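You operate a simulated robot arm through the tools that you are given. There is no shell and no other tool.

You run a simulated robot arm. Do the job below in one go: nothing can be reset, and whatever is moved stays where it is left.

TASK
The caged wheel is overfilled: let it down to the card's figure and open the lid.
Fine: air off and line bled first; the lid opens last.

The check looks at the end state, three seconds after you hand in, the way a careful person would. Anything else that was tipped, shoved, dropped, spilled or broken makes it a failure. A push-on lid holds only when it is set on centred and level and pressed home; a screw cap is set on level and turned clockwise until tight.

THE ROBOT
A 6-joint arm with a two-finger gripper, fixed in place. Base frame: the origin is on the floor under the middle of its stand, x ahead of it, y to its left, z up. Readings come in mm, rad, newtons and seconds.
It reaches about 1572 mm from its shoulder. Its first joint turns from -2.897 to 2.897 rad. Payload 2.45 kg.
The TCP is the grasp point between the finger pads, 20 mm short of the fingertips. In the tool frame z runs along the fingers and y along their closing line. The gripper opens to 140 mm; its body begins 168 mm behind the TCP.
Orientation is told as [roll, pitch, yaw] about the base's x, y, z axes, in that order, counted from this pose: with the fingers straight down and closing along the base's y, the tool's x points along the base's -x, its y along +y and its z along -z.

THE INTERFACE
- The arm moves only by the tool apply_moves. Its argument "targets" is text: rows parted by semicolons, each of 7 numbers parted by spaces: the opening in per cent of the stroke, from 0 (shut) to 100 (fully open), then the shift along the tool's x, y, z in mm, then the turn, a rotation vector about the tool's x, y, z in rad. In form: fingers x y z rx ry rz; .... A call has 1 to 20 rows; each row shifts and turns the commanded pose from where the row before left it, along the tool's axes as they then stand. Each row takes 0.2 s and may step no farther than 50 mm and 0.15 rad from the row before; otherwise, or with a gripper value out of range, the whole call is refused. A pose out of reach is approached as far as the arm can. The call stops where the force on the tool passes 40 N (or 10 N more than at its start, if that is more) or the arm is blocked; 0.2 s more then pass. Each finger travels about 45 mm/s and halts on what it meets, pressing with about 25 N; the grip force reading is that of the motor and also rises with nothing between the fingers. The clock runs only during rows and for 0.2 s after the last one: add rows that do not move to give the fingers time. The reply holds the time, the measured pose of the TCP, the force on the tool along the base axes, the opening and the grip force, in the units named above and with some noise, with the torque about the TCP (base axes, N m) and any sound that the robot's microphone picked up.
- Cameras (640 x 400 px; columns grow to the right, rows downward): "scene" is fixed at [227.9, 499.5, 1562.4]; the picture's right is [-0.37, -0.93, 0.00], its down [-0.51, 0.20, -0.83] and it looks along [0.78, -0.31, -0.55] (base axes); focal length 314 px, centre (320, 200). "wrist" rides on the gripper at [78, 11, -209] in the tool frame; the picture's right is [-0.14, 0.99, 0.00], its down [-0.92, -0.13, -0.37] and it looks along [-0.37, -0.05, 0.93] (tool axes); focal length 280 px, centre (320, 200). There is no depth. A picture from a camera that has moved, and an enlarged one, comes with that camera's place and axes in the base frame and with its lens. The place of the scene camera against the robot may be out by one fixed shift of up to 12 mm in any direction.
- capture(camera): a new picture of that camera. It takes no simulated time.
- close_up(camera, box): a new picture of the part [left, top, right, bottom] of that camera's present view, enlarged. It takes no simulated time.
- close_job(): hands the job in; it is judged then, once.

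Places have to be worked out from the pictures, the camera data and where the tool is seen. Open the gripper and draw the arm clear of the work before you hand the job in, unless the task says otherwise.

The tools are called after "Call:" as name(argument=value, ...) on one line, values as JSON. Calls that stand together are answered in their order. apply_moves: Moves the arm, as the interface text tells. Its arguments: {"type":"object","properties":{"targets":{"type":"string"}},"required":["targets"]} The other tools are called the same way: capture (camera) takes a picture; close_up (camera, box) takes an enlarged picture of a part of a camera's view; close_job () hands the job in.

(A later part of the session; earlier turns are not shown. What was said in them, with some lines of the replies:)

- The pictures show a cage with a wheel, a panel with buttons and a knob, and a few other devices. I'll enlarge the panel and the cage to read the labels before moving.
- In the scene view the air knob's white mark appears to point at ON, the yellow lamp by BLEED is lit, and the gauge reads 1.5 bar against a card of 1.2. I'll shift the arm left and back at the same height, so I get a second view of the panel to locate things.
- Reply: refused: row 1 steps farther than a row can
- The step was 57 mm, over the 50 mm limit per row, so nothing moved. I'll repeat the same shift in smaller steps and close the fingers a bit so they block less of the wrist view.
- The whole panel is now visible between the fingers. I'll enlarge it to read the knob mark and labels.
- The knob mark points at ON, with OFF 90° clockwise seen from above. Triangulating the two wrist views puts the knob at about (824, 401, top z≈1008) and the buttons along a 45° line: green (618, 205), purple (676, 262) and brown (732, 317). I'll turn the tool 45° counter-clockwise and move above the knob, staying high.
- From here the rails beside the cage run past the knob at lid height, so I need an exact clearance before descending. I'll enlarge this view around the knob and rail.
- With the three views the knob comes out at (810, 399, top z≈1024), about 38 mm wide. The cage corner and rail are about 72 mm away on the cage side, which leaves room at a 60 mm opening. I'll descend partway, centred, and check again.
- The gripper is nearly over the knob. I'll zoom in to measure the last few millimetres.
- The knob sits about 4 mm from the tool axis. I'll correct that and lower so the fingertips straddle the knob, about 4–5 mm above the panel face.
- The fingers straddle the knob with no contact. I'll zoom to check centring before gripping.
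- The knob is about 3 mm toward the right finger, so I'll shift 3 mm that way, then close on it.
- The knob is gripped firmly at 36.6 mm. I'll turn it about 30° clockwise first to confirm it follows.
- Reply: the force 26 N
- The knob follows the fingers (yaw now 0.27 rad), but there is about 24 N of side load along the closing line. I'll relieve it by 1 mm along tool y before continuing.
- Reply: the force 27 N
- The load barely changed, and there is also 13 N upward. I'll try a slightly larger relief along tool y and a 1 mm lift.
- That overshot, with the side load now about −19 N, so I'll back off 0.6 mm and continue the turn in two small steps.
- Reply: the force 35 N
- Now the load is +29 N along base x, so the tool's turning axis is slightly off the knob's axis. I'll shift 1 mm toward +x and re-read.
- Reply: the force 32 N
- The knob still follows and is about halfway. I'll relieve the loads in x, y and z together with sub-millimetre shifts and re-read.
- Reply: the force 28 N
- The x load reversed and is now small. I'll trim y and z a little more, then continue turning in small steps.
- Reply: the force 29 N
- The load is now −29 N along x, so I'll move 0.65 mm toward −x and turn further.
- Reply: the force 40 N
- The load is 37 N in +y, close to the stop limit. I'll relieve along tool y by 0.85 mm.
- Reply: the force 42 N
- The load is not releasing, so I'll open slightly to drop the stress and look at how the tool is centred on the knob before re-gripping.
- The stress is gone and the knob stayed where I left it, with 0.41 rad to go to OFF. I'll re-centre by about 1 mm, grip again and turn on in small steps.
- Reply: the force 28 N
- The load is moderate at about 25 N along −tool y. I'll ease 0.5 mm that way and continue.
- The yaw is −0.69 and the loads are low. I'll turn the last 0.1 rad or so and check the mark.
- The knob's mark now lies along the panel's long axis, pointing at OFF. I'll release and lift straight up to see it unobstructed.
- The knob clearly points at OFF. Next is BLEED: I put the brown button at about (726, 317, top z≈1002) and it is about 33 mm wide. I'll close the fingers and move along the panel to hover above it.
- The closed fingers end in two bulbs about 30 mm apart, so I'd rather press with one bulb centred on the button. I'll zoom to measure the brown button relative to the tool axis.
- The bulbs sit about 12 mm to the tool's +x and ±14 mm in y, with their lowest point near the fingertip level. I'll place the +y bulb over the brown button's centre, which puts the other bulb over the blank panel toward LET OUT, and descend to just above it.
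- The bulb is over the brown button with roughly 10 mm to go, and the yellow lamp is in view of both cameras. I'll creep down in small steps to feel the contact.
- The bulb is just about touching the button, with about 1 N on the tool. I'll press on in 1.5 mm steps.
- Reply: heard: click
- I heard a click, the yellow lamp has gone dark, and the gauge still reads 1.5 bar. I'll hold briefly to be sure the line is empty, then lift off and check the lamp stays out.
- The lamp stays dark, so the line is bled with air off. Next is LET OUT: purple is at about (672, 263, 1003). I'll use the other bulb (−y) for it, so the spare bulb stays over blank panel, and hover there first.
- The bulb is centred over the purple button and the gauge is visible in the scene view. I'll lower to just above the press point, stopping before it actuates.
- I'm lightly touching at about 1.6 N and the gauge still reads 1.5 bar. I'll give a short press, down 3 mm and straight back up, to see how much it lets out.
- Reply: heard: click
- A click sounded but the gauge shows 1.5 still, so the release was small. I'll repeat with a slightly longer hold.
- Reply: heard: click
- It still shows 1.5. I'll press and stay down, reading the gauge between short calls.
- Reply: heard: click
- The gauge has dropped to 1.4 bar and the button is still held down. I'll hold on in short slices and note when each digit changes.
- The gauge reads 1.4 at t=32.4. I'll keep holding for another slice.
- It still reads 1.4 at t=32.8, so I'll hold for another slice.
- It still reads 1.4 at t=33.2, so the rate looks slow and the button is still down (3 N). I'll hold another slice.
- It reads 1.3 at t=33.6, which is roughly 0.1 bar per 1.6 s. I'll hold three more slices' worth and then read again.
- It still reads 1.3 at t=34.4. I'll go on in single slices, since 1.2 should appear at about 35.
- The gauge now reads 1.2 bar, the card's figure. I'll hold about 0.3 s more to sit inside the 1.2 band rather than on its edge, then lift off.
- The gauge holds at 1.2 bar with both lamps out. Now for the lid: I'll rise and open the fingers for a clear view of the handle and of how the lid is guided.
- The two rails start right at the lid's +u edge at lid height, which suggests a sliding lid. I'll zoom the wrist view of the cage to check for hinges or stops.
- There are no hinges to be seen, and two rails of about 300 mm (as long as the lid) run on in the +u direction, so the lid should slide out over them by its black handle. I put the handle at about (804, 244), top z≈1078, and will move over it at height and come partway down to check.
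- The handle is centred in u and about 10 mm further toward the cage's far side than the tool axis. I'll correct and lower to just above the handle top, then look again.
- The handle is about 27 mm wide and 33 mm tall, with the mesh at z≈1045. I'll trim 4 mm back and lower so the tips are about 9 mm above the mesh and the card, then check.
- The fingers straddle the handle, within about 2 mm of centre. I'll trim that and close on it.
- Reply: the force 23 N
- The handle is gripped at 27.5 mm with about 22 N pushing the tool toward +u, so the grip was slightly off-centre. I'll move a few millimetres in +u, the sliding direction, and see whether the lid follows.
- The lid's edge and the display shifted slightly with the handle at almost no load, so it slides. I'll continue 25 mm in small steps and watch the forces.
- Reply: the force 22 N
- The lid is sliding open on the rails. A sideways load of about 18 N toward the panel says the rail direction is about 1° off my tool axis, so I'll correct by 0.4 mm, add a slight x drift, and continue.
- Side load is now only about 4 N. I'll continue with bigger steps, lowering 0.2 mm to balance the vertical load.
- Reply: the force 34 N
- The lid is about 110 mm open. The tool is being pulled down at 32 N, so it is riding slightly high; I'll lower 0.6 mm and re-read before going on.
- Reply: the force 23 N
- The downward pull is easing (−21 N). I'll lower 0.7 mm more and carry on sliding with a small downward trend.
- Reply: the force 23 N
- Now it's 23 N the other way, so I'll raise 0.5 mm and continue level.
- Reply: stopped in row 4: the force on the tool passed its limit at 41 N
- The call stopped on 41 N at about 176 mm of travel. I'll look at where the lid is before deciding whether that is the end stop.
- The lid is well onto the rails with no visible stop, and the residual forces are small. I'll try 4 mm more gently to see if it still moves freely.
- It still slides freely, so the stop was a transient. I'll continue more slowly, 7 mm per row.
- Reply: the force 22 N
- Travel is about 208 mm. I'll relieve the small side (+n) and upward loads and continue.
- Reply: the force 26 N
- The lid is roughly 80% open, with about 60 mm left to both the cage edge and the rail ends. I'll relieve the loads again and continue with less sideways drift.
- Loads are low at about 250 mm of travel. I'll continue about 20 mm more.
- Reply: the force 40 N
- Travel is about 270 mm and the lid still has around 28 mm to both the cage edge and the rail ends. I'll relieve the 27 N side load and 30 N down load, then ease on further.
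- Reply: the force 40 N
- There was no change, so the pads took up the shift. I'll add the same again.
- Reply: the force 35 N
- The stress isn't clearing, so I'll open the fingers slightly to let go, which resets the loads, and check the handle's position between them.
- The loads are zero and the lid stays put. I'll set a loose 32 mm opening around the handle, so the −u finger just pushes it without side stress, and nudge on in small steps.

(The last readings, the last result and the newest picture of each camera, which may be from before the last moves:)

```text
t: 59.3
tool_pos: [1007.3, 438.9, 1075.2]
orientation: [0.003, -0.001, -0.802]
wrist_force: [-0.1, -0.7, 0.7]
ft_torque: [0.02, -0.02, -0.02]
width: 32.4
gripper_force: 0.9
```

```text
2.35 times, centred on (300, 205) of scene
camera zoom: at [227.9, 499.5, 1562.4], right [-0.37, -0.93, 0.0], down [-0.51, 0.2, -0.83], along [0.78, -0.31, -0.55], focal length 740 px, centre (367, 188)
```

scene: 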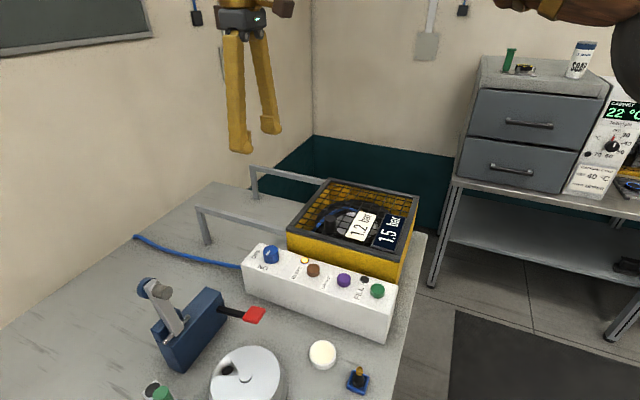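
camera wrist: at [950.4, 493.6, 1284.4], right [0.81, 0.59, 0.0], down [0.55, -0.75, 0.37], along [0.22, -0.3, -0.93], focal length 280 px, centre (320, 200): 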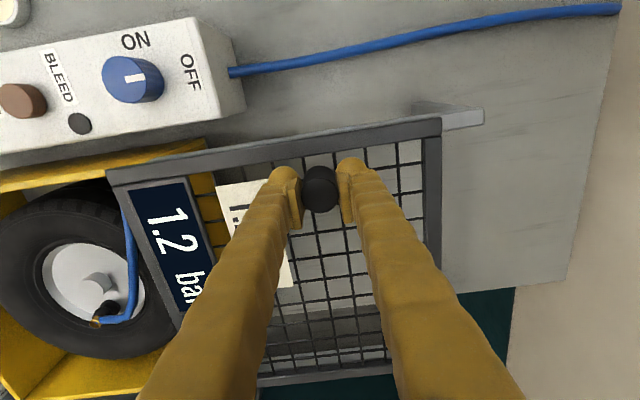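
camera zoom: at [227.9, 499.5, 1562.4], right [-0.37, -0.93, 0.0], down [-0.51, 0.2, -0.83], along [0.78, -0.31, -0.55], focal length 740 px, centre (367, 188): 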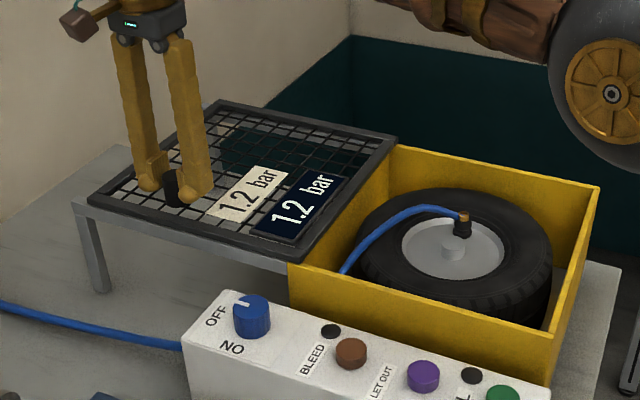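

The lid moves smoothly, with about 15 mm left to the cage edge. I'll nudge 9 mm more, watching for an end stop.

Call:
apply_moves(targets="23 0.02 3 0 0 0 0; 23 0.02 3 0 0 0 0; 23 0.02 3 0 0 0 0; 23 0 0 0 0 0 0")

Call:
close_up(camera="scene", box=[170, 120, 430, 290])

Call:
capture(camera="wrist")

```text
t: 60.3
tool_pos: [1015.0, 445.7, 1073.5]
orientation: [0.005, 0.0, -0.803]
wrist_force: [-0.7, -1.0, 0.1]
ft_torque: [-0.02, 0.03, 0.0]
width: 32.7
gripper_force: 0.9
```

```text
2.35 times, centred on (300, 205) of scene
camera zoom: at [227.9, 499.5, 1562.4], right [-0.37, -0.93, 0.0], down [-0.51, 0.2, -0.83], along [0.78, -0.31, -0.55], focal length 740 px, centre (367, 188)
```

zoom: 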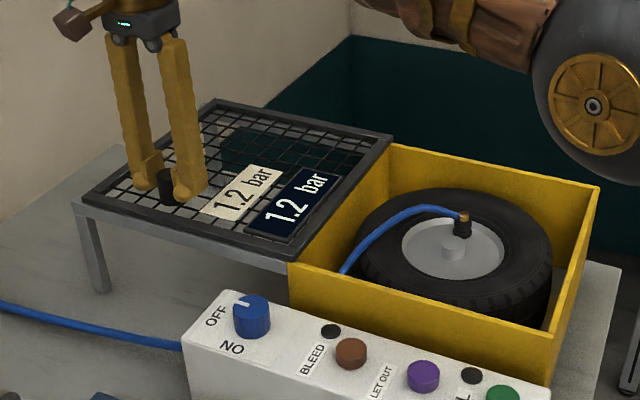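

```text
taken
camera wrist: at [966.8, 509.0, 1283.4], right [0.81, 0.59, 0.0], down [0.55, -0.75, 0.37], along [0.22, -0.3, -0.93], focal length 280 px, centre (320, 200)
```

wrist: 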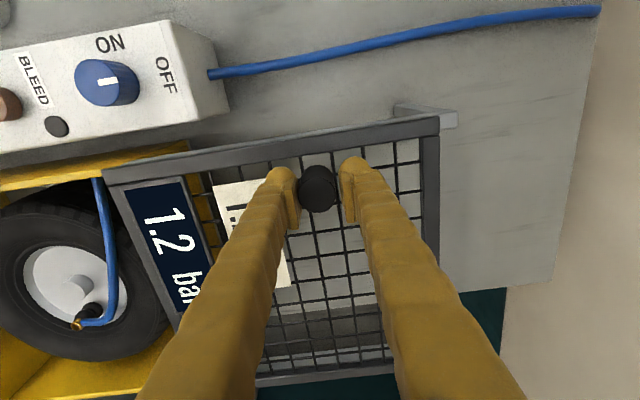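

The lid now lies on the rails almost flush with the cage's edge, so the cage is fully open, with zero load on the tool. I'll open the fingers, lift straight up and draw the arm clear.

Call:
apply_moves(targets="38 0 0 0 0 0 0; 38 0 0 0 0 0 0; 38 0 0 -10 0 0 0; 38 0 0 -25 0 0 0; 38 0 0 -45 0 0 0; 38 0 0 -45 0 0 0; 38 0 0 -45 0 0 0; 38 0 0 -45 0 0 0; 38 0 0 -45 0 0 0; 38 0 0 0 0 0 0")

Call:
capture(camera="scene")

Call:
capture(camera="wrist")

```text
t: 62.5
tool_pos: [975.2, 430.9, 1300.4]
orientation: [0.003, -0.002, -0.802]
wrist_force: [-0.2, -0.5, 0.9]
ft_torque: [0.02, -0.02, 0.0]
width: 53.0
gripper_force: 0.0
out of reach, approached as far as the arm can: row 7, 8, 9
```

```text
taken
```

scene: 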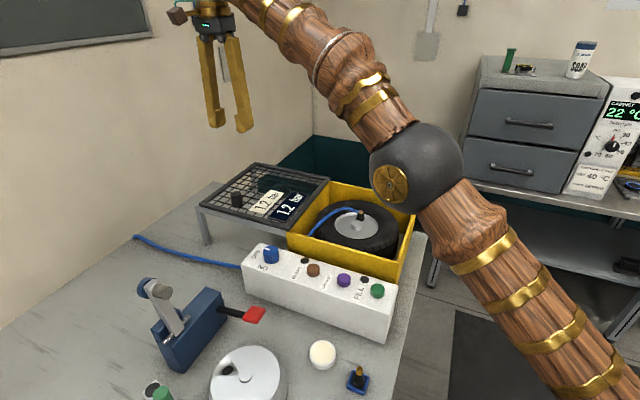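

```text
taken
camera wrist: at [929.6, 493.8, 1509.9], right [0.81, 0.59, 0.0], down [0.55, -0.75, 0.37], along [0.22, -0.3, -0.93], focal length 280 px, centre (320, 200)
```

wrist: 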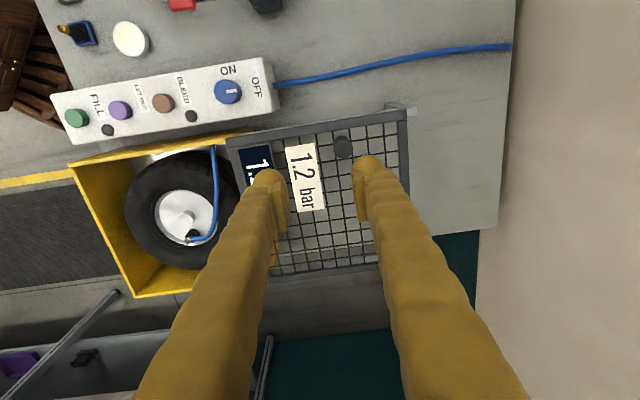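

The arm is clear above and near its reach limit at this height. I'll check the final state closely: knob, lamps, gauge and lid.

Call:
close_up(camera="wrist", box=[50, 50, 290, 200])

Call:
close_up(camera="scene", box=[230, 235, 330, 295])

Call:
close_up(camera="scene", box=[180, 155, 420, 300])

Call:
close_up(camera="wrist", box=[200, 100, 440, 290])

```text
2.67 times, centred on (170, 125) of wrist
camera zoom: at [929.6, 493.8, 1509.9], right [0.81, 0.59, 0.0], down [0.55, -0.75, 0.37], along [0.22, -0.3, -0.93], focal length 748 px, centre (720, 400)
```

zoom: 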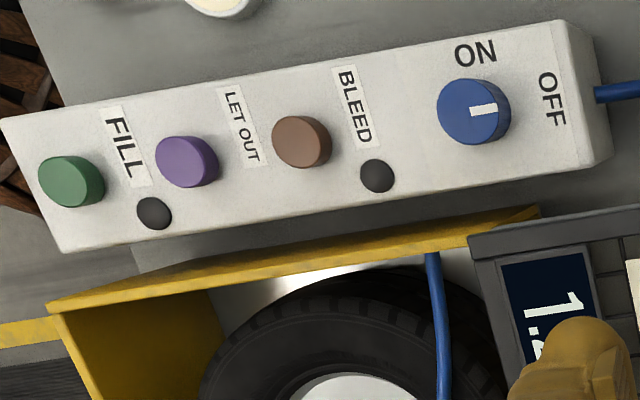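

```text
6.40 times, centred on (280, 265) of scene
camera zoom: at [227.9, 499.5, 1562.4], right [-0.37, -0.93, 0.0], down [-0.51, 0.2, -0.83], along [0.78, -0.31, -0.55], focal length 2012 px, centre (576, -216)
```

zoom: 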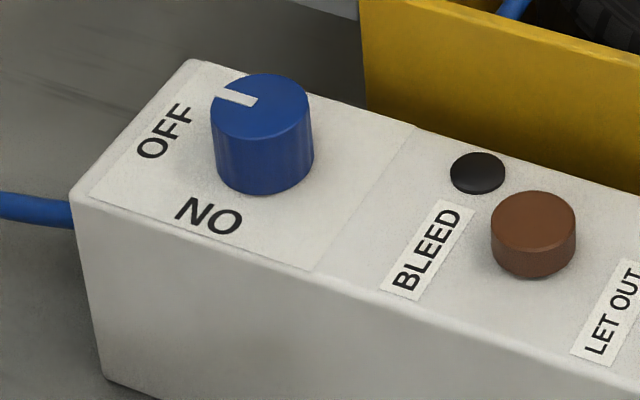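

```text
2.67 times, centred on (300, 228) of scene
camera zoom: at [227.9, 499.5, 1562.4], right [-0.37, -0.93, 0.0], down [-0.51, 0.2, -0.83], along [0.78, -0.31, -0.55], focal length 838 px, centre (373, 127)
```

zoom: 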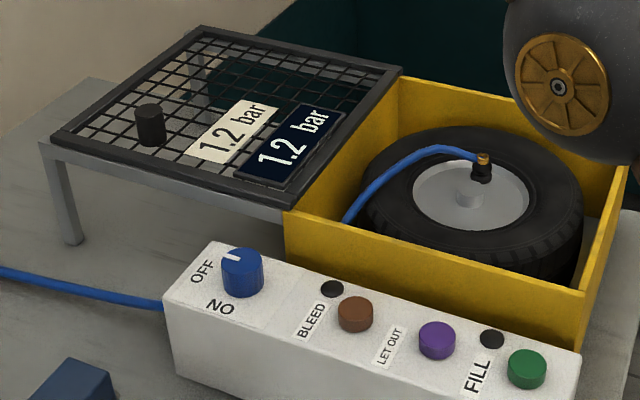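

```text
2.11 times, centred on (320, 195) of wrist
camera zoom: at [929.6, 493.8, 1509.9], right [0.81, 0.59, 0.0], down [0.55, -0.75, 0.37], along [0.22, -0.3, -0.93], focal length 590 px, centre (320, 210)
```

zoom: 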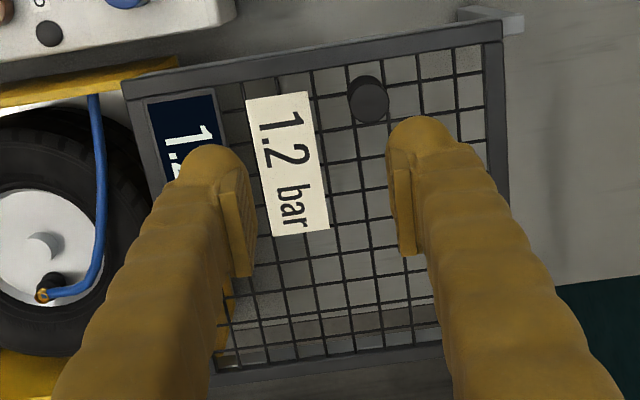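

All is in order: knob at OFF, lamps dark, gauge 1.2 bar, and the lid resting on both rails with the cage open. I'll open the gripper and draw the arm back to its starting area before handing in.

Call:
apply_moves(targets="60 7 -40 0 0 0 0; 80 7 -40 0 0 0 0; 100 7 -40 0 0 0 0; 100 7 -40 0 0 0 0; 100 7 -40 0 0 0 0; 100 7 -40 0 0 0 0; 100 7 -40 0 0 0 0; 100 7 -40 0 0 0 0; 100 0 0 0 0 0 0; 100 0 0 0 0 0 0")

Call:
capture(camera="scene")

Call:
close_up(camera="scene", box=[180, 155, 420, 300])

```text
t: 64.7
tool_pos: [707.3, 248.3, 1300.9]
orientation: [0.005, -0.002, -0.802]
wrist_force: [1.8, -0.9, 0.1]
ft_torque: [-0.01, 0.0, -0.01]
width: 139.8
gripper_force: 0.1
```

```text
taken
```

scene: 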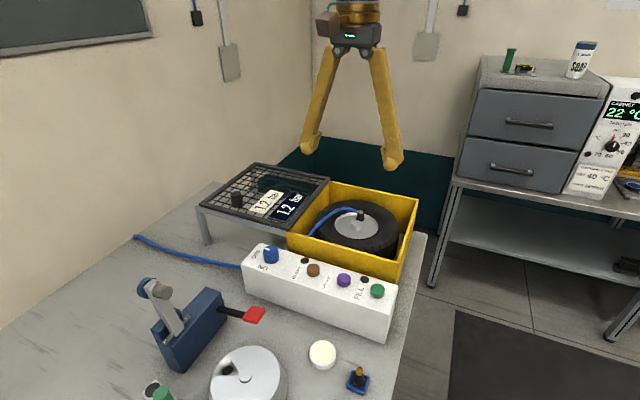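

```text
2.67 times, centred on (300, 228) of scene
camera zoom: at [227.9, 499.5, 1562.4], right [-0.37, -0.93, 0.0], down [-0.51, 0.2, -0.83], along [0.78, -0.31, -0.55], focal length 838 px, centre (373, 127)
```

zoom: 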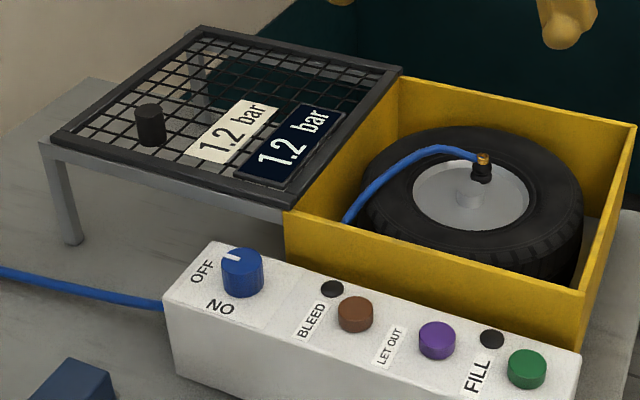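

The arm is clear with the gripper open. The knob is at OFF, the bleed lamp is out, the gauge reads 1.2 bar like the card, the lid rests open on the rails, and nothing else looks disturbed. I'm handing in the job.

Call:
close_job()

```text
The job is handed in.
```

The caged wheel is down to 1.2 bar, matching the card, and the lid is open. I've handed the job in. No verdict came back, so this is what the last pictures showed.

I did the steps in the order you gave:
1. **Air off:** I turned the knob from ON to OFF.
2. **Line bled:** I pressed BLEED until its yellow lamp went out, and it stayed out.
3. **Let down:** I held LET OUT until the gauge went from 1.5 to 1.2 bar. The first two short presses barely moved it. I then held about 0.3 s past the change to 1.2 so it wouldn't sit right on the edge.
4. **Lid opened last:** it slides, so I drew it about 290 mm along the rails. It rests on both, with about 10 mm still over the edge of the cage wall.

While the lid was sliding, one move stopped when the force passed its limit (41 N). The lid moved freely afterwards, and nothing looked damaged or shifted.

The gripper is open, the arm is back near where it started, and nothing else on the bench looks disturbed.
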